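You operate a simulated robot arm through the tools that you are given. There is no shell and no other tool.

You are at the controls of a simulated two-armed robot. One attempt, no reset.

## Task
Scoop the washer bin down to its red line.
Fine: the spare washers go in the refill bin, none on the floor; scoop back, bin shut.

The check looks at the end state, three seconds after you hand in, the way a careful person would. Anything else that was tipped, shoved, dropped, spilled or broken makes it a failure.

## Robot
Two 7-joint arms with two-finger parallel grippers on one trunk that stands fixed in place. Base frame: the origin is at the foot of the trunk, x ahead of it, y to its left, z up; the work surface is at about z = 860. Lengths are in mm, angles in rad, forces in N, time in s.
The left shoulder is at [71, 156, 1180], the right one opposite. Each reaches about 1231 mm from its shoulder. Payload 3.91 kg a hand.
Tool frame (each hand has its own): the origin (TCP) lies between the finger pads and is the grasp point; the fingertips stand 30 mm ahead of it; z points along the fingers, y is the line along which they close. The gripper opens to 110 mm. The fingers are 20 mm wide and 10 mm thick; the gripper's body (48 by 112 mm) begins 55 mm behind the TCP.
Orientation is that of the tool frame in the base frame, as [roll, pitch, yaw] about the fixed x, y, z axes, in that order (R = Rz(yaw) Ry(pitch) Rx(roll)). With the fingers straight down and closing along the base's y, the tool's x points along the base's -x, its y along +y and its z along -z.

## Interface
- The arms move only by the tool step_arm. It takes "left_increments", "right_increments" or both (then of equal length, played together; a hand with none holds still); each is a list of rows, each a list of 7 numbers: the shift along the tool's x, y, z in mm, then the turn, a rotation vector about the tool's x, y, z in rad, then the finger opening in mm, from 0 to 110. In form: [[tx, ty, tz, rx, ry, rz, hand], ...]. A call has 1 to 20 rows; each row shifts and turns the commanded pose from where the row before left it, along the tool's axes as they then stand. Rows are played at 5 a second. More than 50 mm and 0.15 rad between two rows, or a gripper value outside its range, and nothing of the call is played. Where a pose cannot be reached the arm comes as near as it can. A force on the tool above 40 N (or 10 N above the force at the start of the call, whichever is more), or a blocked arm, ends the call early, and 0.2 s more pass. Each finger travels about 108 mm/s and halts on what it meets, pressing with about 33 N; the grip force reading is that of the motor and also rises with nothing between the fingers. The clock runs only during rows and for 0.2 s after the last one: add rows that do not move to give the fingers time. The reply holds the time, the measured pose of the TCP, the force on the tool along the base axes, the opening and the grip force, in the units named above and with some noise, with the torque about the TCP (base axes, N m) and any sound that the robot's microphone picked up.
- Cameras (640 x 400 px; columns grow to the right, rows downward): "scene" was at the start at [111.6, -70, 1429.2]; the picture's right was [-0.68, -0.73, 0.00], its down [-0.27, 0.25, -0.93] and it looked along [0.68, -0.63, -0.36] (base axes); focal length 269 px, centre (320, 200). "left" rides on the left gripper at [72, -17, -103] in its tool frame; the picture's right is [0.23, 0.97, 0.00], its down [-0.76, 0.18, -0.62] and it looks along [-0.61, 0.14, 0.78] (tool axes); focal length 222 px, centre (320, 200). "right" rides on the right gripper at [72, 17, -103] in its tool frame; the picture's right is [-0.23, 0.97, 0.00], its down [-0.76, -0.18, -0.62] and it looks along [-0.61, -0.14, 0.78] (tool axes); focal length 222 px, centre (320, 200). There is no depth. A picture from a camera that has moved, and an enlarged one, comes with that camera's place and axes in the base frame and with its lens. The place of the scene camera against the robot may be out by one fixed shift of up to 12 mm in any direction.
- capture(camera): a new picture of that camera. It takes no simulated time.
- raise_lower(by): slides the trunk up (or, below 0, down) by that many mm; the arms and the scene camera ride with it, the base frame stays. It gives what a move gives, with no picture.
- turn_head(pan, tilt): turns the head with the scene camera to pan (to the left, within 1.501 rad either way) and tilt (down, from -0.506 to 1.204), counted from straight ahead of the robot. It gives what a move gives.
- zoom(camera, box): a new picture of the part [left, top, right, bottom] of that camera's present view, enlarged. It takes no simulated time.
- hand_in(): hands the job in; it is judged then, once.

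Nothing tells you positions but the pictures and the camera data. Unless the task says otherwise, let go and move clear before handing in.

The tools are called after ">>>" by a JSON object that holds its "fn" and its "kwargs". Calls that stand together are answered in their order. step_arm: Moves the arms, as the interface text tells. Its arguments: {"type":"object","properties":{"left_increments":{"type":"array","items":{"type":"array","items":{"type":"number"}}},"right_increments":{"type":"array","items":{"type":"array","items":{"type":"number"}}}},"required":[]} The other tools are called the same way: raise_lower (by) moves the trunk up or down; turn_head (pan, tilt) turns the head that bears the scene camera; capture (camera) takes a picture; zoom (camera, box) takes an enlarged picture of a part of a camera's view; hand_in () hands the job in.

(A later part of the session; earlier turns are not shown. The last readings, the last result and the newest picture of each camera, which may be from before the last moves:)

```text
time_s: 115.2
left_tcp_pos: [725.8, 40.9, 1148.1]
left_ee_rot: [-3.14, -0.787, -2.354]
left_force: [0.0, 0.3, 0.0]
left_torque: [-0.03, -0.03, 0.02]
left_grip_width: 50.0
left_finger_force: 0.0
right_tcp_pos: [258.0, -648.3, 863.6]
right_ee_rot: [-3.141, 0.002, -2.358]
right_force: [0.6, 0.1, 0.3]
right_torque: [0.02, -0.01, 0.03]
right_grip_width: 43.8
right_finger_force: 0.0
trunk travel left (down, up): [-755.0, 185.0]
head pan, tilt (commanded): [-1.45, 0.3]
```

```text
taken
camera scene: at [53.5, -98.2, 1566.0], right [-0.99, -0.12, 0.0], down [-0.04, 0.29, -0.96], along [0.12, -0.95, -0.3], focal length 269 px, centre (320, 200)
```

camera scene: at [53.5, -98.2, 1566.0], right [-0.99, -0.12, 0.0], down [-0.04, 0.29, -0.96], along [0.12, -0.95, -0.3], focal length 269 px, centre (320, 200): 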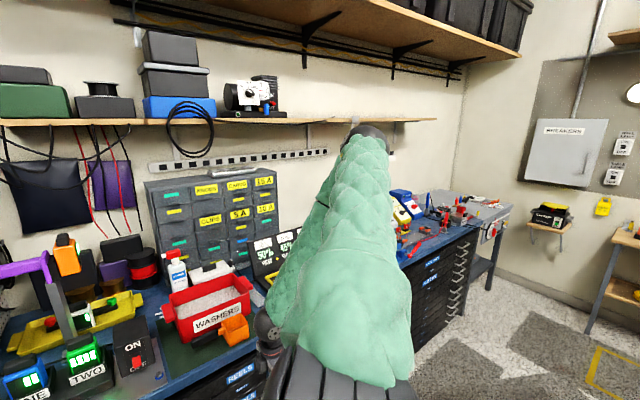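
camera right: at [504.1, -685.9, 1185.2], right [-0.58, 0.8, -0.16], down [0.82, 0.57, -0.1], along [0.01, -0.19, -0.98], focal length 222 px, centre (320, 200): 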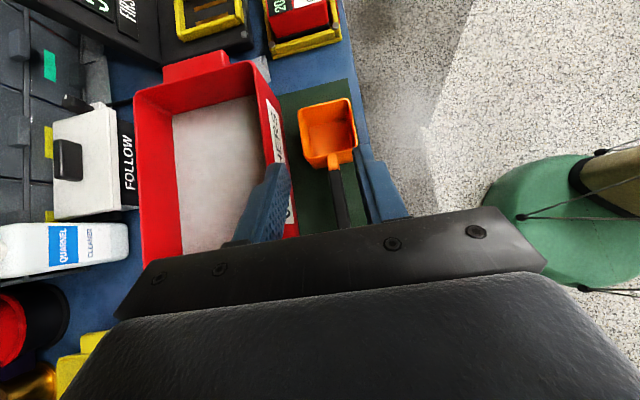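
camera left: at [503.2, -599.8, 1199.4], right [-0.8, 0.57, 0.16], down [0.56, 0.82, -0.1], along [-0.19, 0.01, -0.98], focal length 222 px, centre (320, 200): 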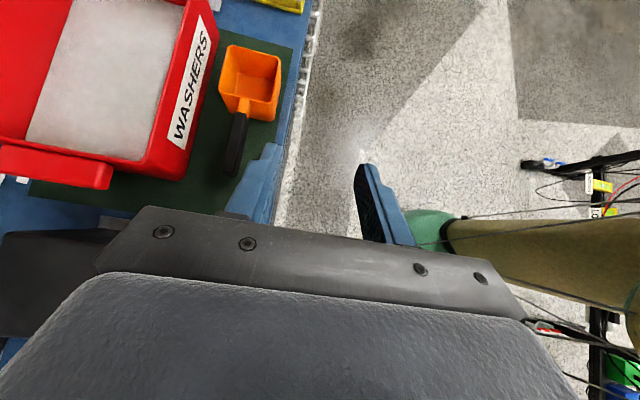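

I worked out that the right elbow is pinned at one spot high up, so the hand can only reach within a forearm's length of it. Lowering the trunk (not raising it) brings that elbow level with the drawer. I'll first move both hands to safe spots, then lower the trunk.

>>> {"fn": "step_arm", "kwargs": {"left_increments": [[28, 20, -28, 0, 0, 0, 50], [28, 20, -28, 0, 0, 0, 50], [28, 20, -28, 0, 0, 0, 50], [28, 20, -28, 0, 0, 0, 50], [28, 20, -28, 0, 0, 0, 50], [28, 20, -28, 0, 0, 0, 50], [20, 20, -20, 0, 0, 0, 50], [0, 0, 0, 0, 0, 0, 50]], "right_increments": [[0, 0, -45, 0, 0, 0, 44], [0, 0, -45, 0, 0, 0, 44], [0, 0, -45, 0, 0, 0, 44], [0, 0, -45, 0, 0, 0, 44], [0, 0, -45, 0, 0, 0, 44], [0, 0, -45, 0, 0, 0, 44], [0, 0, -45, 0, 0, 0, 44], [0, 0, 0, 0, 0, 0, 44]]}}

>>> {"fn": "raise_lower", "kwargs": {"by": -310}}

>>> {"fn": "turn_head", "kwargs": {"pan": -0.6, "tilt": 0.35}}

>>> {"fn": "capture", "kwargs": {"camera": "scene"}}

```text
time_s: 117.0
left_tcp_pos: [626.1, 138.2, 1411.9]
left_ee_rot: [3.14, -0.786, -2.352]
left_force: [0.4, 0.1, 0.4]
left_torque: [0.01, 0.02, -0.01]
left_grip_width: 50.3
left_finger_force: 0.1
right_tcp_pos: [261.1, -648.8, 1178.5]
right_ee_rot: [3.139, 0.001, -2.354]
right_force: [0.1, -0.3, 0.1]
right_torque: [0.01, 0.05, 0.0]
right_grip_width: 44.0
right_finger_force: 0.1
trunk travel left (down, up): [-755.0, 185.0]
head pan, tilt (commanded): [-1.45, 0.3]
```

```text
time_s: 120.1
left_tcp_pos: [623.5, 138.5, 1102.4]
left_ee_rot: [3.141, -0.785, -2.353]
left_force: [-1.0, -0.8, 0.4]
left_torque: [0.02, 0.01, -0.02]
left_grip_width: 50.0
left_finger_force: 0.1
right_tcp_pos: [260.4, -648.2, 869.1]
right_ee_rot: [3.142, 0.002, -2.357]
right_force: [-0.1, -1.3, 0.3]
right_torque: [-0.02, 0.02, -0.04]
right_grip_width: 44.1
right_finger_force: 0.0
trunk travel left (down, up): [-445.0, 495.0]
head pan, tilt (commanded): [-1.45, 0.3]
```

```text
time_s: 121.3
left_tcp_pos: [624.3, 138.1, 1101.5]
left_ee_rot: [3.141, -0.786, -2.351]
left_force: [-0.2, 0.9, 0.6]
left_torque: [-0.02, 0.01, 0.0]
left_grip_width: 50.0
left_finger_force: 0.1
right_tcp_pos: [260.9, -646.7, 867.8]
right_ee_rot: [3.141, -0.002, -2.356]
right_force: [0.2, 0.4, -0.3]
right_torque: [-0.01, 0.0, 0.0]
right_grip_width: 44.2
right_finger_force: 0.2
trunk travel left (down, up): [-445.0, 495.0]
head pan, tilt (commanded): [-0.6, 0.351]
```

```text
taken
camera scene: at [120.0, -59.2, 1251.1], right [-0.57, -0.82, 0.0], down [-0.28, 0.19, -0.94], along [0.77, -0.53, -0.34], focal length 269 px, centre (320, 200)
```

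scene: 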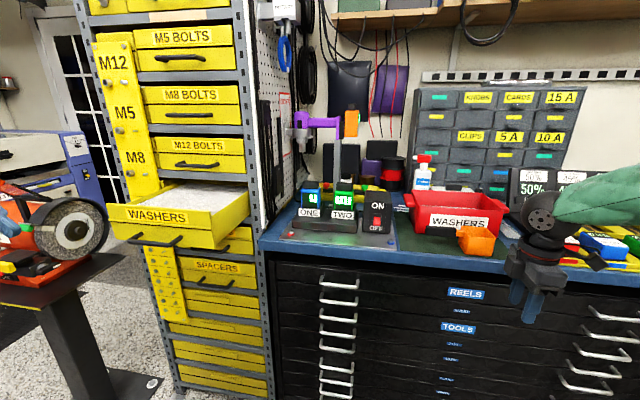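

With the trunk lowered I'll test the right arm's reach over the drawer empty-handed in the cup-toward-cabinet orientation before picking the scoop again.

>>> {"fn": "step_arm", "kwargs": {"right_increments": [[0, 0, -45, 0, 0, 0, 44], [0, 0, -45, 0, 0, 0, 44], [0, 0, -45, 0, 0, 0, 44], [0, 0, -45, 0, 0, 0, 44], [0, 0, -45, 0, 0, 0, 44], [0, 0, 0, 0, 0.1309, 0, 44], [0, 0, 0, 0, 0.1309, 0, 44], [0, 0, 0, 0, 0.1309, 0, 44], [0, 0, 0, 0, 0.1309, 0, 44], [0, 0, 0, 0, 0.1309, 0, 44], [0, 0, 0, 0, 0.1309, 0, 44], [0, 0, 0, 0, 0, 0, 44]]}}

>>> {"fn": "step_arm", "kwargs": {"right_increments": [[0, 0, 0, 0.101, 0, -0.101, 44], [0, 0, 0, 0.101, 0, -0.101, 44], [0, 0, 0, 0.101, 0, -0.101, 44], [0, 0, 0, 0.101, 0, -0.101, 44], [0, 0, 0, 0.101, 0, -0.101, 44], [0, 0, 0, 0.101, 0, -0.101, 44], [0, 0, 0, 0.101, 0, -0.101, 44], [0, 0, 0, 0.101, 0, -0.101, 44], [0, 0, 0, 0.101, 0, -0.101, 44], [0, 0, 0, 0.101, 0, -0.101, 44], [0, 0, 0, 0.101, 0, -0.101, 44], [0, 0, 0, 0, 0, 0, 44]]}}

>>> {"fn": "step_arm", "kwargs": {"right_increments": [[0, -43, 0, 0, 0, 0, 44], [0, -43, 0, 0, 0, 0, 44], [0, -43, 0, 0, 0, 0, 44], [0, -43, 0, 0, 0, 0, 44], [0, -43, 0, 0, 0, 0, 44], [0, -43, 0, 0, 0, 0, 44], [0, -43, 0, 0, 0, 0, 44], [0, -43, 0, 0, 0, 0, 44], [0, -43, 0, 0, 0, 0, 44], [0, -43, 0, 0, 0, 0, 44], [0, -43, 0, 0, 0, 0, 44], [0, -43, 0, 0, 0, 0, 44], [0, -43, 0, 0, 0, 0, 44], [0, -43, 0, 0, 0, 0, 44], [0, -43, 0, 0, 0, 0, 44], [0, 0, 0, 0, 0, 0, 44]]}}

>>> {"fn": "capture", "kwargs": {"camera": "scene"}}

```text
time_s: 123.9
left_tcp_pos: [624.6, 137.2, 1101.8]
left_ee_rot: [-3.141, -0.786, -2.354]
left_force: [0.2, 0.2, 0.1]
left_torque: [-0.02, -0.03, -0.01]
left_grip_width: 49.7
left_finger_force: 0.0
right_tcp_pos: [260.6, -648.9, 1093.7]
right_ee_rot: [-3.14, -0.786, -2.354]
right_force: [0.7, 0.6, 0.0]
right_torque: [-0.02, -0.02, 0.01]
right_grip_width: 44.1
right_finger_force: 0.1
trunk travel left (down, up): [-445.0, 495.0]
head pan, tilt (commanded): [-0.6, 0.351]
```

```text
time_s: 126.5
left_tcp_pos: [624.1, 138.0, 1101.8]
left_ee_rot: [-3.141, -0.785, -2.352]
left_force: [0.3, 0.7, 0.1]
left_torque: [0.0, -0.01, 0.0]
left_grip_width: 50.1
left_finger_force: 0.0
right_tcp_pos: [262.8, -651.6, 1098.5]
right_ee_rot: [-3.141, -0.784, -0.783]
right_force: [-0.4, 0.5, 0.3]
right_torque: [0.02, 0.02, 0.0]
right_grip_width: 44.2
right_finger_force: 0.1
right hand out of reach, approached as far as the arm can: row 7, 8
trunk travel left (down, up): [-445.0, 495.0]
head pan, tilt (commanded): [-0.6, 0.351]
```

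```text
time_s: 129.9
left_tcp_pos: [623.5, 137.4, 1103.4]
left_ee_rot: [-3.14, -0.786, -2.355]
left_force: [-0.8, 0.0, 0.5]
left_torque: [-0.04, -0.01, 0.02]
left_grip_width: 50.2
left_finger_force: 0.1
right_tcp_pos: [725.2, -206.3, 1111.0]
right_ee_rot: [-3.137, -0.785, -0.786]
right_force: [-0.4, -0.1, 0.7]
right_torque: [-0.01, -0.03, 0.01]
right_grip_width: 44.0
right_finger_force: 0.0
right hand out of reach, approached as far as the arm can: row 1, 2, 3
trunk travel left (down, up): [-445.0, 495.0]
head pan, tilt (commanded): [-0.6, 0.351]
```

```text
taken
camera scene: at [118.9, -59.0, 1251.4], right [-0.56, -0.83, 0.0], down [-0.28, 0.19, -0.94], along [0.78, -0.53, -0.34], focal length 269 px, centre (320, 200)
```

scene: 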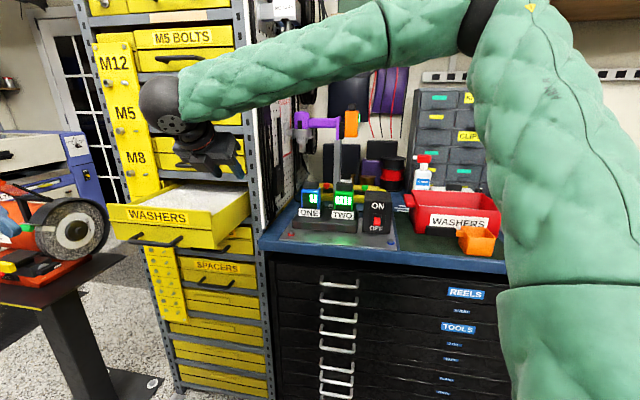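

It's getting closer. Continue left and then down toward working height, staying above the rim.

>>> {"fn": "step_arm", "kwargs": {"right_increments": [[0, -33, 0, 0, 0, 0, 44], [0, -33, 0, 0, 0, 0, 44], [0, -33, 0, 0, 0, 0, 44], [-14, 0, 14, 0, 0, 0, 44], [-14, 0, 14, 0, 0, 0, 44], [-14, 0, 14, 0, 0, 0, 44], [-14, 0, 14, 0, 0, 0, 44], [0, 0, 0, 0, 0, 0, 44]]}}

>>> {"fn": "capture", "kwargs": {"camera": "scene"}}

>>> {"fn": "capture", "kwargs": {"camera": "right"}}

```text
time_s: 131.7
left_tcp_pos: [625.9, 138.7, 1101.6]
left_ee_rot: [3.141, -0.787, -2.351]
left_force: [-0.3, -0.2, -0.1]
left_torque: [-0.01, -0.01, 0.02]
left_grip_width: 50.1
left_finger_force: 0.0
right_tcp_pos: [789.5, -147.6, 1030.5]
right_ee_rot: [-3.139, -0.785, -0.783]
right_force: [-0.3, 0.9, -0.5]
right_torque: [-0.02, -0.01, 0.0]
right_grip_width: 44.2
right_finger_force: 0.1
right hand out of reach, approached as far as the arm can: row 3
trunk travel left (down, up): [-445.0, 495.0]
head pan, tilt (commanded): [-0.6, 0.351]
```

```text
taken
camera scene: at [120.0, -58.9, 1251.2], right [-0.56, -0.83, 0.0], down [-0.28, 0.19, -0.94], along [0.77, -0.53, -0.34], focal length 269 px, centre (320, 200)
```

scene: 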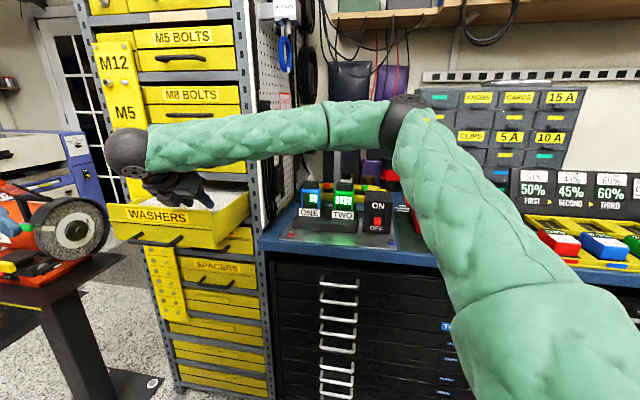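

```text
taken
camera right: at [761.8, -143.4, 1156.0], right [-0.8, -0.58, -0.16], down [-0.57, 0.82, -0.1], along [0.19, 0.01, -0.98], focal length 222 px, centre (320, 200)
```

right: 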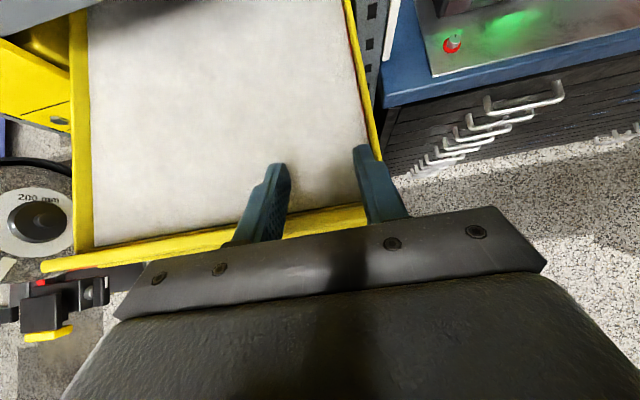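

This works: the right hand is now over the drawer at working height. I can also see what looks like a red line along the drawer's inner right wall; I'll zoom in on it.

>>> {"fn": "zoom", "kwargs": {"camera": "right", "box": [60, 0, 420, 250]}}

>>> {"fn": "zoom", "kwargs": {"camera": "right", "box": [310, 0, 410, 160]}}

>>> {"fn": "zoom", "kwargs": {"camera": "scene", "box": [90, 140, 270, 260]}}

```text
1.60 times, centred on (240, 125) of right
camera zoom: at [761.8, -143.4, 1156.0], right [-0.8, -0.58, -0.16], down [-0.57, 0.82, -0.1], along [0.19, 0.01, -0.98], focal length 355 px, centre (448, 320)
```

zoom: 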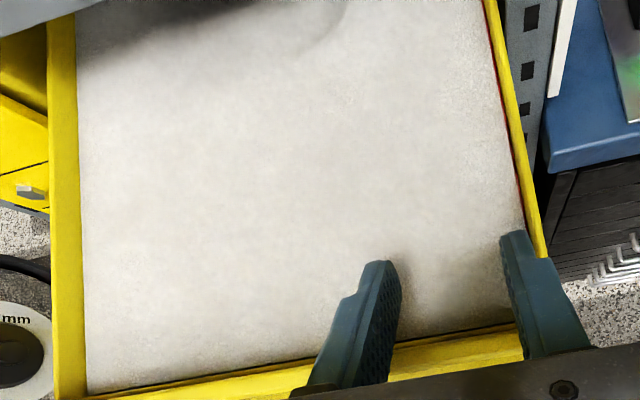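

```text
2.50 times, centred on (360, 80) of right
camera zoom: at [761.8, -143.4, 1156.0], right [-0.8, -0.58, -0.16], down [-0.57, 0.82, -0.1], along [0.19, 0.01, -0.98], focal length 555 px, centre (220, 500)
```

zoom: 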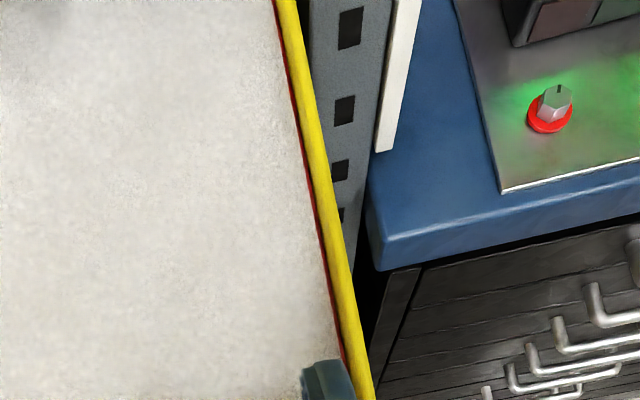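

```text
3.33 times, centred on (180, 200) of scene
camera zoom: at [120.0, -58.9, 1251.2], right [-0.56, -0.83, 0.0], down [-0.28, 0.19, -0.94], along [0.77, -0.53, -0.34], focal length 898 px, centre (787, 200)
```

zoom: 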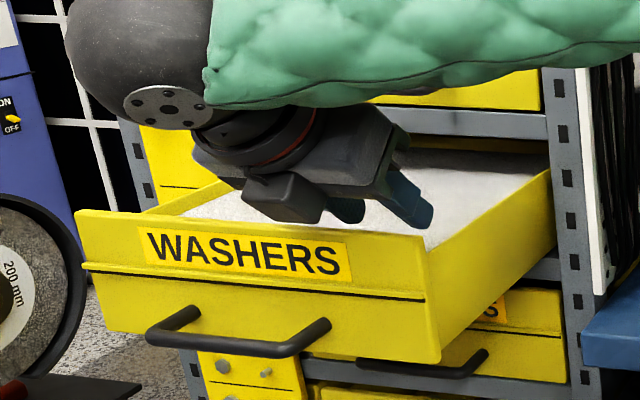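

The red line is right at the junction of washers and the right wall, so this drawer is the washer bin. I'll roll the hand to view that wall's inner face at a better angle and judge how far the washers stand over the line.

>>> {"fn": "step_arm", "kwargs": {"right_increments": [[21, 0, -21, 0, 0, 0, 44], [0, 0, 0, -0.099, 0, -0.099, 44], [0, 0, 0, -0.099, 0, -0.099, 44], [0, 0, 0, -0.099, 0, -0.099, 44], [0, 0, 0, -0.099, 0, -0.099, 44], [0, 0, 0, 0, 0, 0, 44]]}}

>>> {"fn": "capture", "kwargs": {"camera": "right"}}

>>> {"fn": "zoom", "kwargs": {"camera": "right", "box": [240, 0, 480, 150]}}

```text
time_s: 133.1
left_tcp_pos: [624.6, 138.2, 1102.1]
left_ee_rot: [-3.141, -0.788, -2.355]
left_force: [-0.4, 0.1, -0.3]
left_torque: [-0.02, -0.04, -0.01]
left_grip_width: 50.2
left_finger_force: 0.1
right_tcp_pos: [763.1, -234.1, 1049.0]
right_ee_rot: [2.422, -0.642, -0.294]
right_force: [0.5, -0.2, -0.2]
right_torque: [-0.03, -0.01, -0.02]
right_grip_width: 44.3
right_finger_force: 0.1
right hand out of reach, approached as far as the arm can: row 2, 3, 4, 5
trunk travel left (down, up): [-445.0, 495.0]
head pan, tilt (commanded): [-0.6, 0.351]
```

```text
taken
camera right: at [783.6, -182.1, 1163.7], right [-0.75, -0.54, 0.38], down [-0.63, 0.76, -0.17], along [-0.19, -0.37, -0.91], focal length 222 px, centre (320, 200)
```

right: 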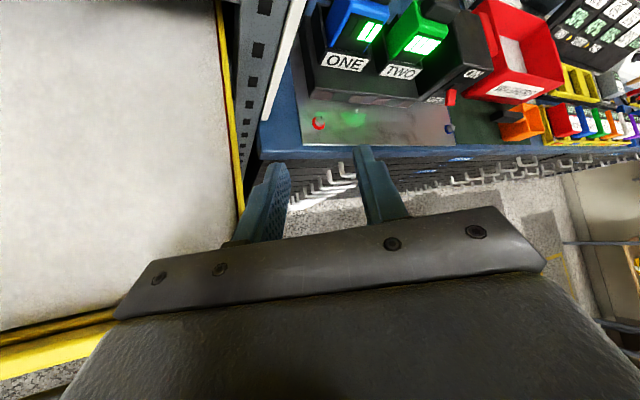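

```text
2.67 times, centred on (360, 75) of right
camera zoom: at [783.6, -182.1, 1163.7], right [-0.75, -0.54, 0.38], down [-0.63, 0.76, -0.17], along [-0.19, -0.37, -0.91], focal length 592 px, centre (213, 533)
```

zoom: 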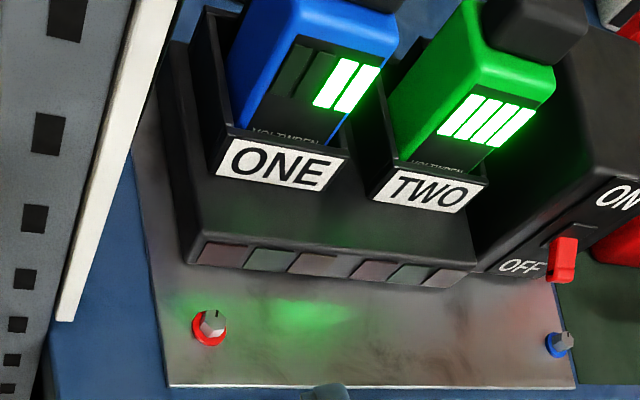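

That pushed the hand sideways. I'll zoom on the right wall edge in this view, then return.

>>> {"fn": "zoom", "kwargs": {"camera": "right", "box": [150, 0, 290, 230]}}

>>> {"fn": "zoom", "kwargs": {"camera": "right", "box": [0, 200, 140, 340]}}

>>> {"fn": "step_arm", "kwargs": {"right_increments": [[0, 0, 0, 0.099, 0, 0.099, 44], [0, 0, 0, 0.099, 0, 0.099, 44], [0, 0, 0, 0.099, 0, 0.099, 44], [0, 0, 0, 0.099, 0, 0.099, 44], [0, -28, 0, 0, 0, 0, 44], [-14, -30, -14, 0, 0, 0, 44], [0, 0, 0, 0, 0, 0, 44]]}}

>>> {"fn": "capture", "kwargs": {"camera": "right"}}

```text
1.74 times, centred on (220, 115) of right
camera zoom: at [783.6, -182.1, 1163.7], right [-0.75, -0.54, 0.38], down [-0.63, 0.76, -0.17], along [-0.19, -0.37, -0.91], focal length 386 px, centre (494, 348)
```

zoom: 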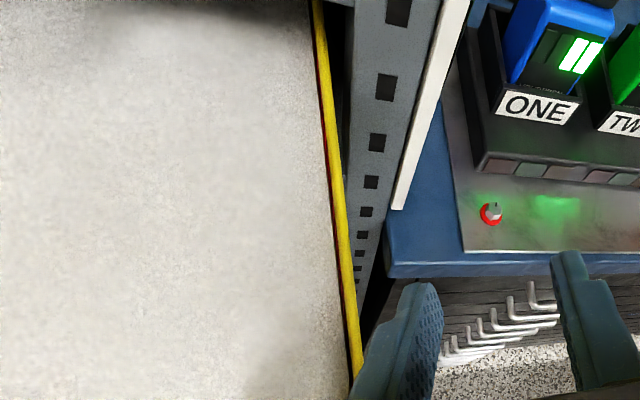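

```text
2.86 times, centred on (70, 270) of right
camera zoom: at [783.6, -182.1, 1163.7], right [-0.75, -0.54, 0.38], down [-0.63, 0.76, -0.17], along [-0.19, -0.37, -0.91], focal length 635 px, centre (1034, 0)
```

zoom: 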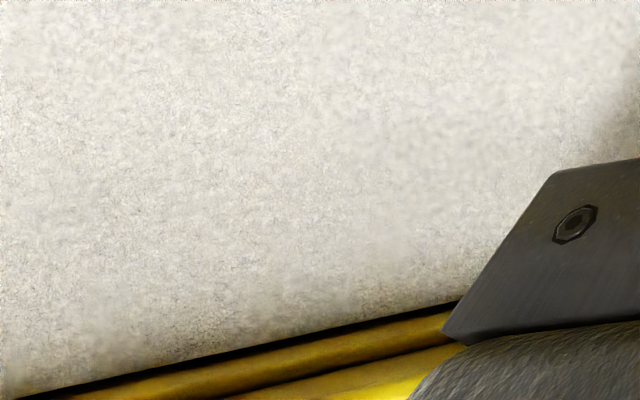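

```text
time_s: 134.7
left_tcp_pos: [622.1, 139.9, 1102.4]
left_ee_rot: [-3.14, -0.787, -2.354]
left_force: [-0.1, -0.2, -0.1]
left_torque: [-0.01, -0.01, 0.0]
left_grip_width: 50.0
left_finger_force: 0.1
right_tcp_pos: [788.3, -179.3, 1050.6]
right_ee_rot: [-3.141, -0.785, -0.786]
right_force: [0.0, -0.5, -0.3]
right_torque: [-0.03, 0.0, 0.02]
right_grip_width: 44.1
right_finger_force: 0.0
trunk travel left (down, up): [-445.0, 495.0]
head pan, tilt (commanded): [-0.6, 0.351]
```

```text
taken
camera right: at [760.8, -175.3, 1174.3], right [-0.8, -0.58, -0.16], down [-0.57, 0.82, -0.1], along [0.19, 0.01, -0.98], focal length 222 px, centre (320, 200)
```

right: 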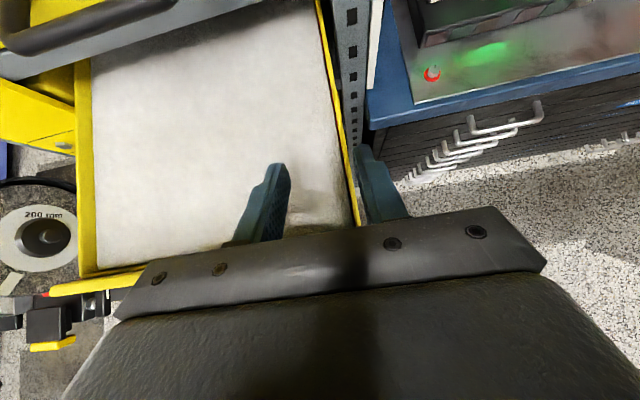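

I need a proper side view of the right inner wall. I'll move the right hand away to the right and place the left hand level on the left so its camera looks across the drawer at that wall.

>>> {"fn": "step_arm", "kwargs": {"right_increments": [[14, 20, -14, 0, 0, 0, 44], [14, 20, -14, 0, 0, 0, 44], [0, 43, 0, 0, 0, 0, 44], [0, 43, 0, 0, 0, 0, 44], [0, 43, 0, 0, 0, 0, 44], [0, 43, 0, 0, 0, 0, 44], [0, 43, 0, 0, 0, 0, 44], [0, 43, 0, 0, 0, 0, 44], [0, 0, 0, 0, 0, 0, 44]]}}

>>> {"fn": "step_arm", "kwargs": {"left_increments": [[0, 0, 0, 0, 0.1309, 0, 50], [0, 0, 0, 0, 0.1309, 0, 50], [0, 0, 0, 0, 0.1309, 0, 50], [0, 0, 0, 0, 0.1309, 0, 50], [0, 0, 0, 0, 0.1309, 0, 50], [0, 0, 0, 0, 0.1309, 0, 50], [3, -37, -14, 0, 0, 0, 50], [3, -37, -14, 0, 0, 0, 50], [3, -37, -14, 0, 0, 0, 50], [3, -37, -14, 0, 0, 0, 50], [3, -37, -14, 0, 0, 0, 50], [3, -37, -14, 0, 0, 0, 50], [3, -37, -14, 0, 0, 0, 50], [0, 0, 0, 0, 0, 0, 50]]}}

>>> {"fn": "capture", "kwargs": {"camera": "left"}}

>>> {"fn": "capture", "kwargs": {"camera": "scene"}}

```text
time_s: 136.7
left_tcp_pos: [625.6, 140.1, 1100.5]
left_ee_rot: [-3.141, -0.789, -2.353]
left_force: [-0.2, 1.0, 0.2]
left_torque: [0.0, 0.02, -0.01]
left_grip_width: 50.1
left_finger_force: 0.1
right_tcp_pos: [579.8, -388.1, 1087.5]
right_ee_rot: [-3.141, -0.784, -0.784]
right_force: [1.4, 1.0, -0.5]
right_torque: [0.0, 0.0, 0.0]
right_grip_width: 43.8
right_finger_force: 0.0
trunk travel left (down, up): [-445.0, 495.0]
head pan, tilt (commanded): [-0.6, 0.351]
```

```text
time_s: 139.7
left_tcp_pos: [876.3, 27.0, 1124.3]
left_ee_rot: [-1.079, -1.571, 1.868]
left_force: [-0.2, -0.5, 0.0]
left_torque: [-0.02, -0.01, 0.0]
left_grip_width: 50.1
left_finger_force: 0.1
right_tcp_pos: [579.0, -387.7, 1088.1]
right_ee_rot: [3.14, -0.786, -0.784]
right_force: [0.3, 0.1, -0.3]
right_torque: [0.03, -0.02, 0.0]
right_grip_width: 44.0
right_finger_force: 0.0
trunk travel left (down, up): [-445.0, 495.0]
head pan, tilt (commanded): [-0.6, 0.351]
```

```text
taken
camera left: at [962.0, 87.7, 1195.7], right [-0.69, 0.69, 0.23], down [0.31, 0.57, -0.76], along [-0.65, -0.46, -0.61], focal length 222 px, centre (320, 200)
```

left: 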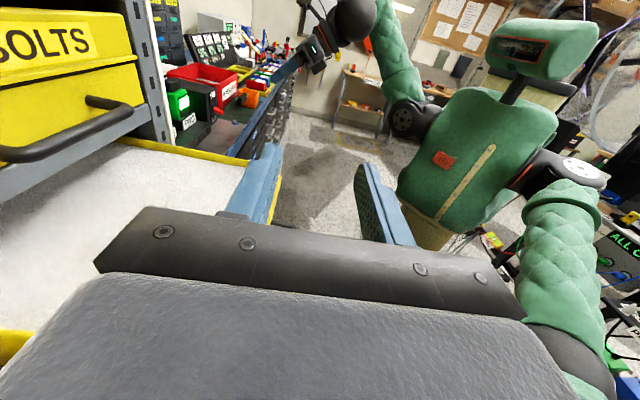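

```text
taken
camera scene: at [120.1, -58.4, 1251.2], right [-0.56, -0.83, 0.0], down [-0.28, 0.19, -0.94], along [0.77, -0.53, -0.34], focal length 269 px, centre (320, 200)
```

scene: 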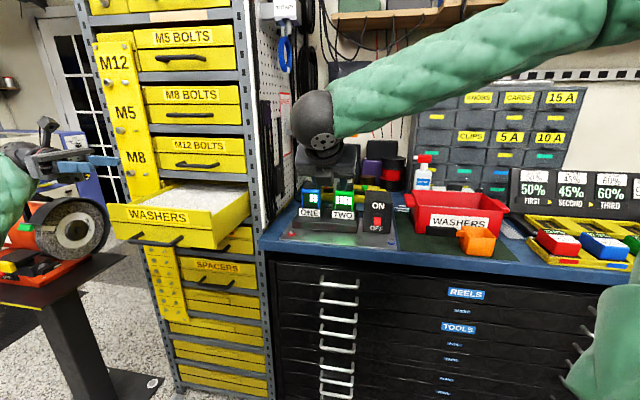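

Fascinating view: I can see the whole drawer's right wall from the left side now. Zooming in on that wall.

>>> {"fn": "zoom", "kwargs": {"camera": "left", "box": [100, 110, 290, 220]}}

>>> {"fn": "zoom", "kwargs": {"camera": "left", "box": [90, 125, 190, 185]}}

>>> {"fn": "zoom", "kwargs": {"camera": "left", "box": [170, 140, 290, 215]}}

```text
3.37 times, centred on (195, 165) of left
camera zoom: at [962.0, 87.7, 1195.7], right [-0.69, 0.69, 0.23], down [0.31, 0.57, -0.76], along [-0.65, -0.46, -0.61], focal length 748 px, centre (741, 318)
```

zoom: 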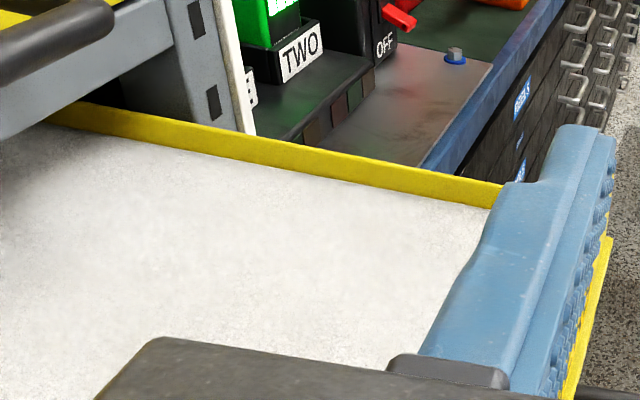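

```text
6.40 times, centred on (140, 155) of left
camera zoom: at [962.0, 87.7, 1195.7], right [-0.69, 0.69, 0.23], down [0.31, 0.57, -0.76], along [-0.65, -0.46, -0.61], focal length 1422 px, centre (1472, 488)
```

zoom: 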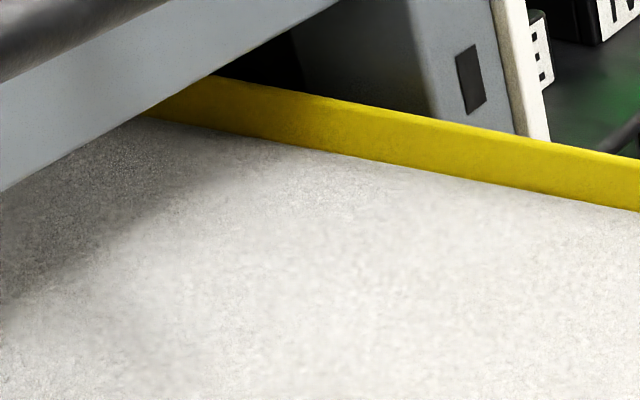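

```text
5.33 times, centred on (230, 178) of left
camera zoom: at [962.0, 87.7, 1195.7], right [-0.69, 0.69, 0.23], down [0.31, 0.57, -0.76], along [-0.65, -0.46, -0.61], focal length 1185 px, centre (800, 320)
```

zoom: 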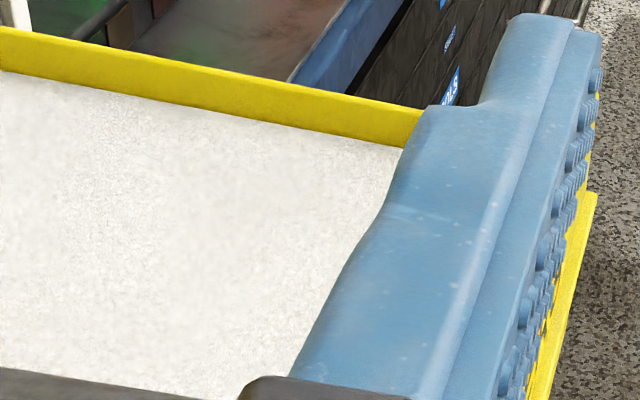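

The inner right wall is plain yellow above the washers, with about 15 mm from rim to surface. So the red line lies beneath the washers and the drawer is overfilled, as expected. I'll park the left hand as an observer slightly further left, and go fetch the scoop with the right hand.

>>> {"fn": "step_arm", "kwargs": {"left_increments": [[0, 0, -20, 0, 0, 0, 50], [0, 0, -20, 0, 0, 0, 50], [0, 8, -10, 0, 0, 0, 50], [0, 0, 0, 0, 0, 0, 50], [0, 0, 0, 0, 0, 0, 50], [0, 0, 0, 0, 0, 0, 50], [0, 0, 0, 0, 0, 0, 50], [0, 0, 0, 0, 0, 0, 50]], "right_increments": [[0, 44, 0, 0, 0, 0, 44], [0, 44, 0, 0, 0, 0, 44], [0, 44, 0, 0, 0, 0, 44], [0, 44, 0, 0, 0, 0, 44], [0, 44, 0, 0, 0, 0, 44], [0, 44, 0, 0, 0, 0, 44], [0, 44, 0, 0, 0, 0, 44], [0, 0, 0, 0, 0, 0, 44]]}}

>>> {"fn": "step_arm", "kwargs": {"right_increments": [[0, 0, 0, -0.101, 0, 0.101, 44], [0, 0, 0, -0.101, 0, 0.101, 44], [0, 0, 0, -0.101, 0, 0.101, 44], [0, 0, 0, -0.101, 0, 0.101, 44], [0, 0, 0, -0.101, 0, 0.101, 44], [0, 0, 0, -0.101, 0, 0.101, 44], [0, 0, 0, -0.101, 0, 0.101, 44], [0, 0, 0, -0.101, 0, 0.101, 44], [0, 0, 0, -0.101, 0, 0.101, 44], [0, 0, 0, -0.101, 0, 0.101, 44], [0, 0, 0, -0.101, 0, 0.101, 44], [0, 0, 0, 0, 0, 0, 44]]}}

>>> {"fn": "turn_head", "kwargs": {"pan": -0.949, "tilt": 0.4}}

>>> {"fn": "capture", "kwargs": {"camera": "scene"}}

>>> {"fn": "capture", "kwargs": {"camera": "right"}}

```text
time_s: 141.5
left_tcp_pos: [908.5, 65.3, 1120.8]
left_ee_rot: [0.822, -1.569, -0.035]
left_force: [-0.7, 0.2, -0.2]
left_torque: [-0.01, 0.01, -0.01]
left_grip_width: 50.1
left_finger_force: 0.2
right_tcp_pos: [361.8, -606.4, 1088.2]
right_ee_rot: [-3.139, -0.783, -0.784]
right_force: [-0.3, 0.2, -0.1]
right_torque: [0.02, 0.0, -0.03]
right_grip_width: 43.8
right_finger_force: 0.1
trunk travel left (down, up): [-445.0, 495.0]
head pan, tilt (commanded): [-0.6, 0.351]
```

```text
time_s: 144.1
left_tcp_pos: [908.4, 65.5, 1123.0]
left_ee_rot: [1.976, -1.57, -1.187]
left_force: [0.1, 0.8, -0.4]
left_torque: [0.0, 0.0, 0.02]
left_grip_width: 50.0
left_finger_force: 0.0
right_tcp_pos: [361.5, -609.3, 1089.0]
right_ee_rot: [-3.142, -0.784, -2.357]
right_force: [1.1, 0.2, 0.2]
right_torque: [0.0, 0.02, -0.04]
right_grip_width: 43.9
right_finger_force: 0.0
trunk travel left (down, up): [-445.0, 495.0]
head pan, tilt (commanded): [-0.6, 0.351]
```

```text
time_s: 144.9
left_tcp_pos: [907.6, 66.0, 1122.0]
left_ee_rot: [-0.656, -1.57, 1.443]
left_force: [-0.2, -0.8, 0.2]
left_torque: [0.04, 0.0, -0.04]
left_grip_width: 50.1
left_finger_force: 0.1
right_tcp_pos: [362.8, -609.6, 1087.5]
right_ee_rot: [3.141, -0.785, -2.354]
right_force: [-0.6, -0.1, -0.2]
right_torque: [-0.02, -0.04, -0.02]
right_grip_width: 43.8
right_finger_force: 0.0
trunk travel left (down, up): [-445.0, 495.0]
head pan, tilt (commanded): [-0.949, 0.4]
```

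```text
taken
camera scene: at [97.4, -81.8, 1246.6], right [-0.81, -0.58, 0.0], down [-0.23, 0.32, -0.92], along [0.54, -0.75, -0.39], focal length 269 px, centre (320, 200)
```

scene: 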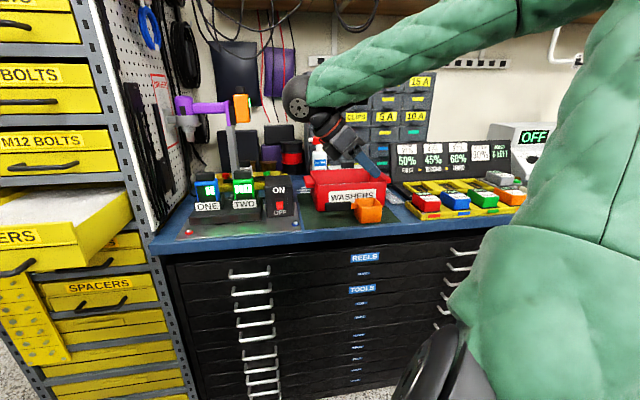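

```text
taken
camera right: at [365.1, -581.2, 1212.9], right [-0.58, 0.8, -0.16], down [0.82, 0.57, -0.1], along [0.01, -0.19, -0.98], focal length 222 px, centre (320, 200)
```

right: 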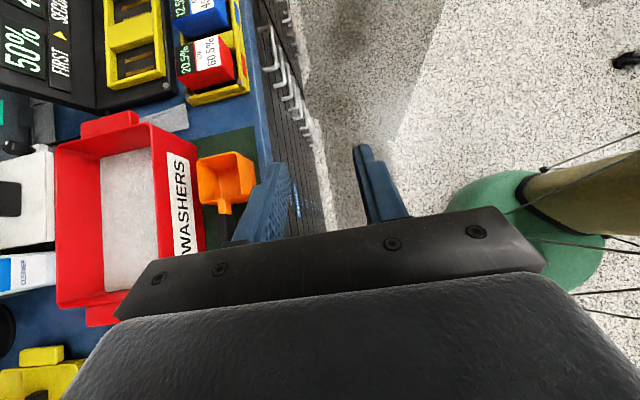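

The right hand is ready. Moving in over the handle and down.

>>> {"fn": "step_arm", "kwargs": {"right_increments": [[0.9, -42, 0.9, 0, 0, 0, 50], [0.9, -42, 0.9, 0, 0, 0, 50], [0.9, -42, 0.9, 0, 0, 0, 50], [0.9, -42, 0.9, 0, 0, 0, 50], [-25.5, 0, 25.5, 0, 0, 0, 50], [-25.5, 0, 25.5, 0, 0, 0, 50], [-25.5, 0, 25.5, 0, 0, 0, 50], [-25.5, 0, 25.5, 0, 0, 0, 50], [0, 0, 0, 0, 0, 0, 50]]}}

>>> {"fn": "zoom", "kwargs": {"camera": "right", "box": [210, 40, 450, 240]}}

>>> {"fn": "capture", "kwargs": {"camera": "scene"}}

```text
time_s: 146.9
left_tcp_pos: [906.8, 65.8, 1123.7]
left_ee_rot: [2.049, -1.57, -1.26]
left_force: [0.1, 0.3, 0.1]
left_torque: [0.01, -0.02, -0.01]
left_grip_width: 50.1
left_finger_force: 0.0
right_tcp_pos: [475.0, -730.5, 945.1]
right_ee_rot: [-3.141, -0.786, -2.355]
right_force: [-0.3, 0.7, 0.9]
right_torque: [-0.04, -0.03, 0.0]
right_grip_width: 50.4
right_finger_force: 0.0
trunk travel left (down, up): [-445.0, 495.0]
head pan, tilt (commanded): [-0.949, 0.4]
```

```text
2.00 times, centred on (330, 140) of right
camera zoom: at [478.5, -703.0, 1069.5], right [-0.58, 0.8, -0.16], down [0.82, 0.57, -0.1], along [0.01, -0.19, -0.98], focal length 444 px, centre (300, 320)
```

zoom: 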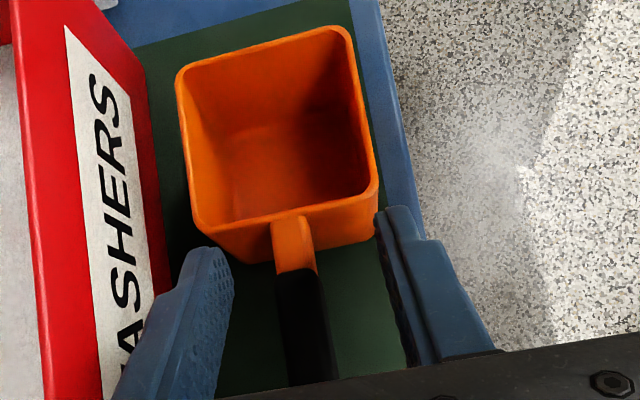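

```text
taken
camera scene: at [97.1, -81.5, 1246.7], right [-0.81, -0.58, 0.0], down [-0.23, 0.32, -0.92], along [0.54, -0.75, -0.39], focal length 269 px, centre (320, 200)
```

scene: 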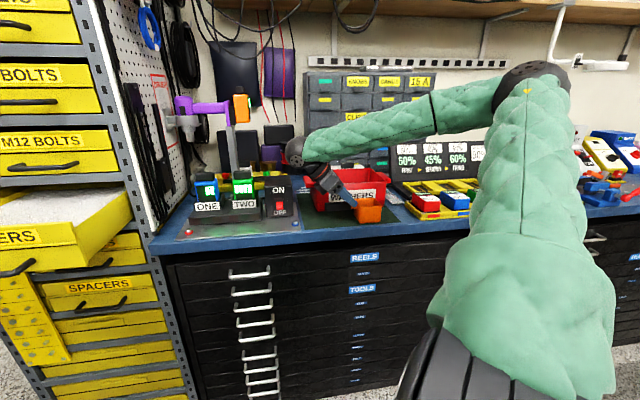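

The handle is centred between the fingers. Lower the last 37 mm and close.

>>> {"fn": "step_arm", "kwargs": {"right_increments": [[-9, 0, 9, 0, 0, 0, 50], [-9, 0, 9, 0, 0, 0, 50], [-8.2, 0, 8.2, 0, 0, 0, 50], [0, 0, 0, 0, 0, 0, 50], [0, 0, 0, 0, 0, 0, 35], [0, 0, 0, 0, 0, 0, 22], [0, 0, 0, 0, 0, 0, 10], [0, 0, 0, 0, 0, 0, 0], [0, 0, 0, 0, 0, 0, 0]]}}

>>> {"fn": "zoom", "kwargs": {"camera": "right", "box": [210, 40, 450, 240]}}

>>> {"fn": "zoom", "kwargs": {"camera": "scene", "box": [290, 130, 430, 230]}}

```text
time_s: 148.9
left_tcp_pos: [907.1, 65.9, 1122.3]
left_ee_rot: [-0.183, -1.569, 0.972]
left_force: [-0.4, 0.0, -1.1]
left_torque: [0.01, -0.03, -0.03]
left_grip_width: 49.8
left_finger_force: 0.1
right_tcp_pos: [475.1, -730.6, 907.9]
right_ee_rot: [3.141, -0.785, -2.354]
right_force: [-0.6, 0.1, -0.2]
right_torque: [0.05, 0.01, 0.0]
right_grip_width: 15.2
right_finger_force: 32.8
trunk travel left (down, up): [-445.0, 495.0]
head pan, tilt (commanded): [-0.949, 0.4]
```

```text
2.00 times, centred on (330, 140) of right
camera zoom: at [478.7, -703.6, 1032.9], right [-0.58, 0.8, -0.16], down [0.82, 0.57, -0.1], along [0.01, -0.19, -0.98], focal length 444 px, centre (300, 320)
```

zoom: 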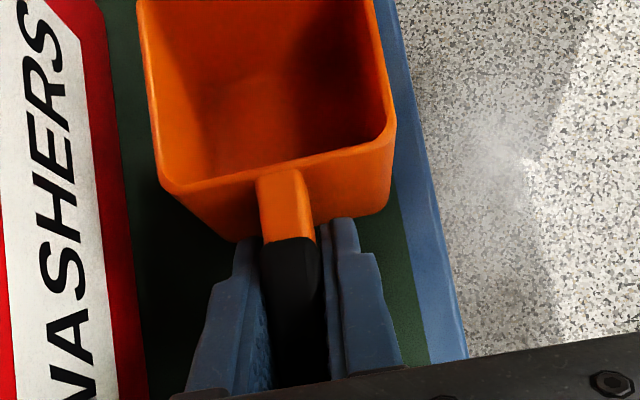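

```text
4.00 times, centred on (360, 180) of scene
camera zoom: at [97.5, -82.0, 1246.5], right [-0.81, -0.58, 0.0], down [-0.23, 0.32, -0.92], along [0.54, -0.75, -0.39], focal length 1078 px, centre (160, 280)
```

zoom: 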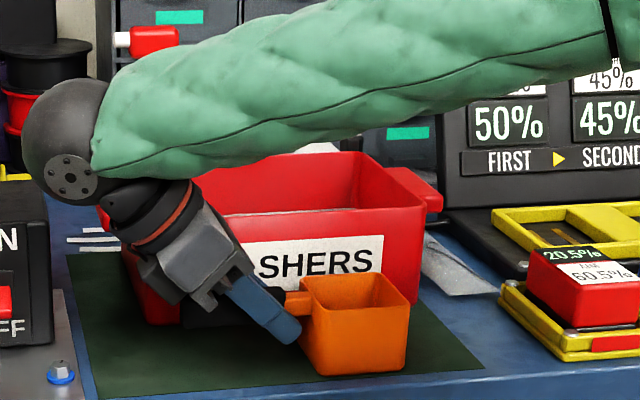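

Gripped (15.2 mm). Lift, back off the bench, then turn the cup toward the cabinet.

>>> {"fn": "step_arm", "kwargs": {"right_increments": [[5, 0, -5, 0, 0, 0, 0], [15, 0, -15, 0, 0, 0, 0], [25, 0, -25, 0, 0, 0, 0], [30, 0, -30, 0, 0, 0, 0], [30, 0, -30, 0, 0, 0, 0], [30, 0, -30, 0, 0, 0, 0], [0, 42, 0, 0, 0, 0, 0], [0, 42, 0, 0, 0, 0, 0], [0, 42, 0, 0, 0, 0, 0], [0, 42, 0, 0, 0, 0, 0], [0, 0, 0, 0, 0, 0, 0]]}}

>>> {"fn": "step_arm", "kwargs": {"right_increments": [[0, 0, 0, 0.101, 0, -0.101, 0], [0, 0, 0, 0.101, 0, -0.101, 0], [0, 0, 0, 0.101, 0, -0.101, 0], [0, 0, 0, 0.101, 0, -0.101, 0], [0, 0, 0, 0.101, 0, -0.101, 0], [0, 0, 0, 0.101, 0, -0.101, 0], [0, 0, 0, 0.101, 0, -0.101, 0], [0, 0, 0, 0.101, 0, -0.101, 0], [0, 0, 0, 0.101, 0, -0.101, 0], [0, 0, 0, 0.101, 0, -0.101, 0], [0, 0, 0, 0.101, 0, -0.101, 0], [0, 0, 0, 0, 0, 0, 0]]}}

>>> {"fn": "step_arm", "kwargs": {"right_increments": [[0, -43, 0, 0, 0, 0, 0], [0, -43, 0, 0, 0, 0, 0], [0, -43, 0, 0, 0, 0, 0], [0, -43, 0, 0, 0, 0, 0], [0, -43, 0, 0, 0, 0, 0], [-8, -41, -8, 0, 0, 0, 0], [-8, -41, -8, 0, 0, 0, 0], [-8, -41, -8, 0, 0, 0, 0], [-8, -41, -8, 0, 0, 0, 0], [0, -43, 0, 0, 0, 0, 0], [0, -43, 0, 0, 0, 0, 0], [0, 0, 0, 0, 0, 0, 0]]}}

>>> {"fn": "turn_head", "kwargs": {"pan": -0.5, "tilt": 0.35}}

>>> {"fn": "capture", "kwargs": {"camera": "scene"}}

>>> {"fn": "capture", "kwargs": {"camera": "right"}}

```text
time_s: 151.3
left_tcp_pos: [909.0, 65.1, 1121.8]
left_ee_rot: [-1.963, -1.57, 2.753]
left_force: [0.0, -0.2, -1.1]
left_torque: [-0.03, 0.01, -0.02]
left_grip_width: 50.0
left_finger_force: 0.1
right_tcp_pos: [360.7, -611.4, 1098.7]
right_ee_rot: [3.14, -0.785, -2.354]
right_force: [-0.4, 0.0, -0.3]
right_torque: [0.04, -0.06, -0.04]
right_grip_width: 15.5
right_finger_force: 32.3
trunk travel left (down, up): [-445.0, 495.0]
head pan, tilt (commanded): [-0.949, 0.4]
```

```text
time_s: 153.9
left_tcp_pos: [908.9, 64.7, 1122.8]
left_ee_rot: [0.197, -1.57, 0.592]
left_force: [-0.7, 0.9, 0.9]
left_torque: [0.0, 0.03, -0.01]
left_grip_width: 49.9
left_finger_force: 0.1
right_tcp_pos: [358.7, -611.3, 1099.0]
right_ee_rot: [-3.141, -0.784, -0.782]
right_force: [-0.1, -0.4, 0.4]
right_torque: [-0.01, 0.02, 0.02]
right_grip_width: 15.2
right_finger_force: 33.4
trunk travel left (down, up): [-445.0, 495.0]
head pan, tilt (commanded): [-0.949, 0.4]
```

```text
time_s: 156.5
left_tcp_pos: [905.7, 65.7, 1123.9]
left_ee_rot: [-2.309, -1.569, 3.094]
left_force: [-0.6, -0.7, 1.2]
left_torque: [0.0, -0.02, 0.0]
left_grip_width: 50.3
left_finger_force: 0.1
right_tcp_pos: [653.5, -251.8, 1099.8]
right_ee_rot: [-3.139, -0.784, -0.786]
right_force: [-1.8, -0.2, -1.1]
right_torque: [-0.01, 0.03, 0.03]
right_grip_width: 15.5
right_finger_force: 33.3
trunk travel left (down, up): [-445.0, 495.0]
head pan, tilt (commanded): [-0.949, 0.4]
```

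```text
time_s: 157.4
left_tcp_pos: [908.0, 64.9, 1122.8]
left_ee_rot: [-0.436, -1.571, 1.225]
left_force: [0.1, 0.5, -0.4]
left_torque: [0.02, -0.01, 0.01]
left_grip_width: 50.1
left_finger_force: 0.0
right_tcp_pos: [654.2, -251.9, 1098.1]
right_ee_rot: [-3.139, -0.785, -0.783]
right_force: [0.0, 0.5, -0.8]
right_torque: [0.05, 0.0, -0.02]
right_grip_width: 15.6
right_finger_force: 33.1
trunk travel left (down, up): [-445.0, 495.0]
head pan, tilt (commanded): [-0.499, 0.351]
```

```text
taken
camera scene: at [125.2, -51.1, 1251.1], right [-0.48, -0.88, 0.0], down [-0.3, 0.16, -0.94], along [0.82, -0.45, -0.34], focal length 269 px, centre (320, 200)
```

scene: 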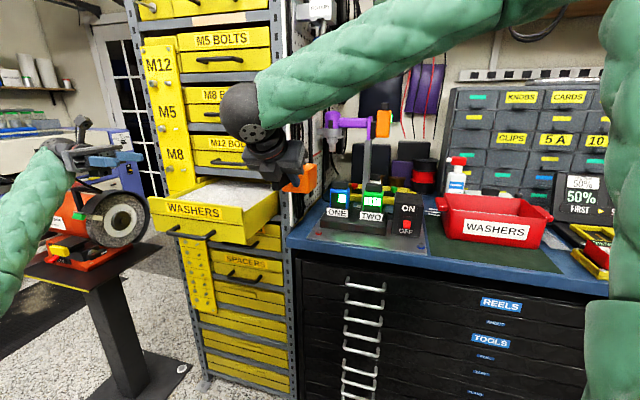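

```text
taken
camera right: at [626.8, -248.2, 1223.5], right [-0.8, -0.58, -0.16], down [-0.57, 0.82, -0.1], along [0.19, 0.01, -0.98], focal length 222 px, centre (320, 200)
```

right: 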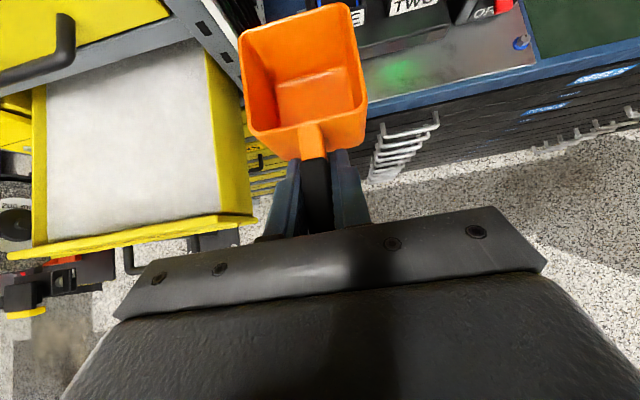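

The empty scoop is now beside the drawer at the right height. I'll slide it left over the drawer's right half, with the cup pointing in.

>>> {"fn": "step_arm", "kwargs": {"right_increments": [[0, -45, 0, 0, 0, 0, 0], [0, -45, 0, 0, 0, 0, 0], [0, -45, 0, 0, 0, 0, 0], [0, -45, 0, 0, 0, 0, 0], [0, 0, 0, 0, 0, 0, 0]]}}

>>> {"fn": "capture", "kwargs": {"camera": "right"}}

>>> {"fn": "capture", "kwargs": {"camera": "left"}}

>>> {"fn": "zoom", "kwargs": {"camera": "scene", "box": [130, 120, 330, 260]}}

```text
time_s: 158.6
left_tcp_pos: [907.3, 67.0, 1124.9]
left_ee_rot: [-1.632, -1.57, 2.421]
left_force: [0.5, -0.1, 0.6]
left_torque: [0.03, 0.01, 0.04]
left_grip_width: 50.1
left_finger_force: 0.0
right_tcp_pos: [762.5, -138.3, 1101.6]
right_ee_rot: [-3.139, -0.787, -0.786]
right_force: [-0.4, 0.1, -0.7]
right_torque: [0.01, 0.05, 0.01]
right_grip_width: 15.6
right_finger_force: 33.5
right hand out of reach, approached as far as the arm can: row 4
trunk travel left (down, up): [-445.0, 495.0]
head pan, tilt (commanded): [-0.499, 0.351]
```

```text
taken
camera right: at [735.1, -135.0, 1226.0], right [-0.8, -0.58, -0.16], down [-0.57, 0.82, -0.1], along [0.19, 0.01, -0.98], focal length 222 px, centre (320, 200)
```

right: 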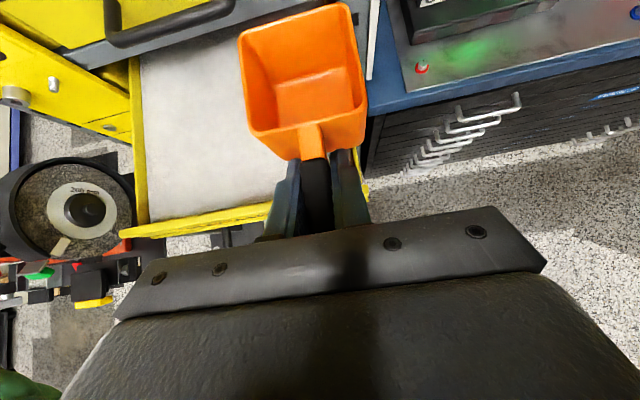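

```text
taken
camera left: at [992.4, 127.7, 1196.0], right [-0.69, 0.69, 0.23], down [0.31, 0.57, -0.76], along [-0.65, -0.46, -0.61], focal length 222 px, centre (320, 200)
```

left: 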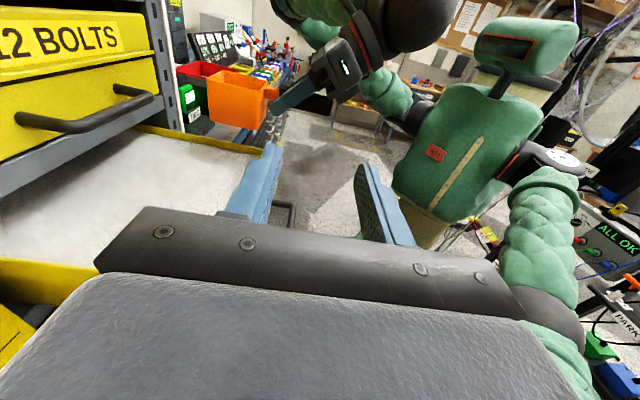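

```text
2.86 times, centred on (230, 190) of scene
camera zoom: at [124.0, -50.5, 1251.4], right [-0.48, -0.88, 0.0], down [-0.3, 0.16, -0.94], along [0.82, -0.45, -0.34], focal length 770 px, centre (577, 229)
```

zoom: 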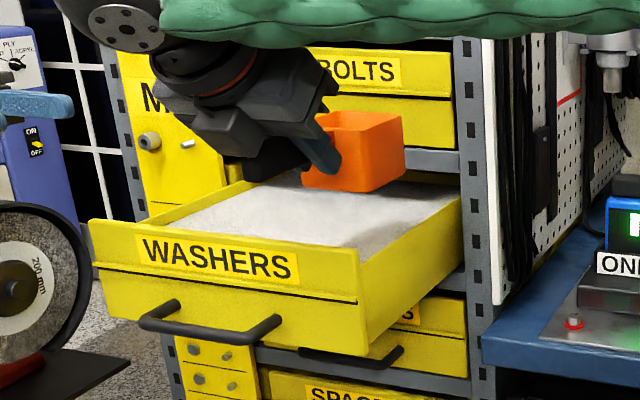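

At this height the level pose stops at s≈-441, but pitching the cup nose-down frees the wrist. I'll pitch 35° and line up over the washers.

>>> {"fn": "step_arm", "kwargs": {"right_increments": [[0, 0, 0, 0, -0.1222, 0, 0], [0, 0, 0, 0, -0.1222, 0, 0], [0, 0, 0, 0, -0.1222, 0, 0], [0, 0, 0, 0, -0.1222, 0, 0], [0, 0, 0, 0, -0.1222, 0, 0], [13.8, -12, 2.4, 0, 0, 0, 0], [13.8, -12, 2.4, 0, 0, 0, 0], [0, 0, 0, 0, 0, 0, 0]]}}

>>> {"fn": "capture", "kwargs": {"camera": "left"}}

>>> {"fn": "zoom", "kwargs": {"camera": "scene", "box": [130, 120, 330, 260]}}

>>> {"fn": "capture", "kwargs": {"camera": "right"}}

```text
time_s: 160.4
left_tcp_pos: [907.7, 65.8, 1123.0]
left_ee_rot: [2.054, -1.57, -1.262]
left_force: [0.0, -0.1, -0.1]
left_torque: [-0.02, 0.03, 0.0]
left_grip_width: 50.1
left_finger_force: 0.0
right_tcp_pos: [802.3, -142.4, 1099.4]
right_ee_rot: [-3.14, -0.174, -0.783]
right_force: [-0.4, -0.5, -0.5]
right_torque: [-0.01, 0.01, 0.0]
right_grip_width: 15.7
right_finger_force: 32.8
trunk travel left (down, up): [-445.0, 495.0]
head pan, tilt (commanded): [-0.499, 0.351]
```

```text
taken
camera left: at [993.3, 127.2, 1195.2], right [-0.69, 0.69, 0.23], down [0.31, 0.57, -0.76], along [-0.65, -0.46, -0.61], focal length 222 px, centre (320, 200)
```

left: 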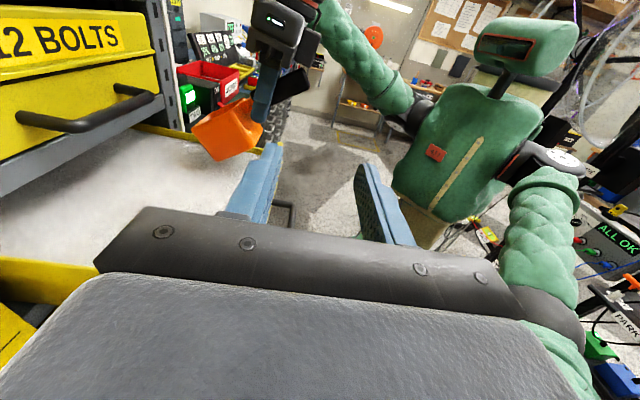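

```text
2.86 times, centred on (230, 190) of scene
camera zoom: at [124.9, -50.9, 1251.2], right [-0.48, -0.88, 0.0], down [-0.3, 0.16, -0.94], along [0.82, -0.45, -0.34], focal length 770 px, centre (577, 229)
```

zoom: 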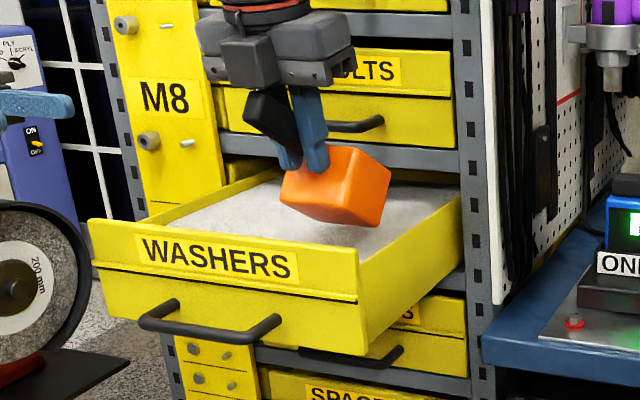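

```text
taken
camera right: at [828.6, -192.6, 1214.2], right [-0.85, -0.53, -0.04], down [-0.48, 0.73, 0.48], along [-0.23, 0.43, -0.88], focal length 222 px, centre (320, 200)
```

right: 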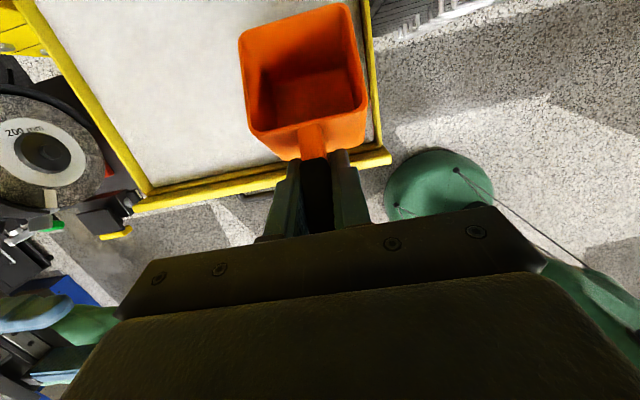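

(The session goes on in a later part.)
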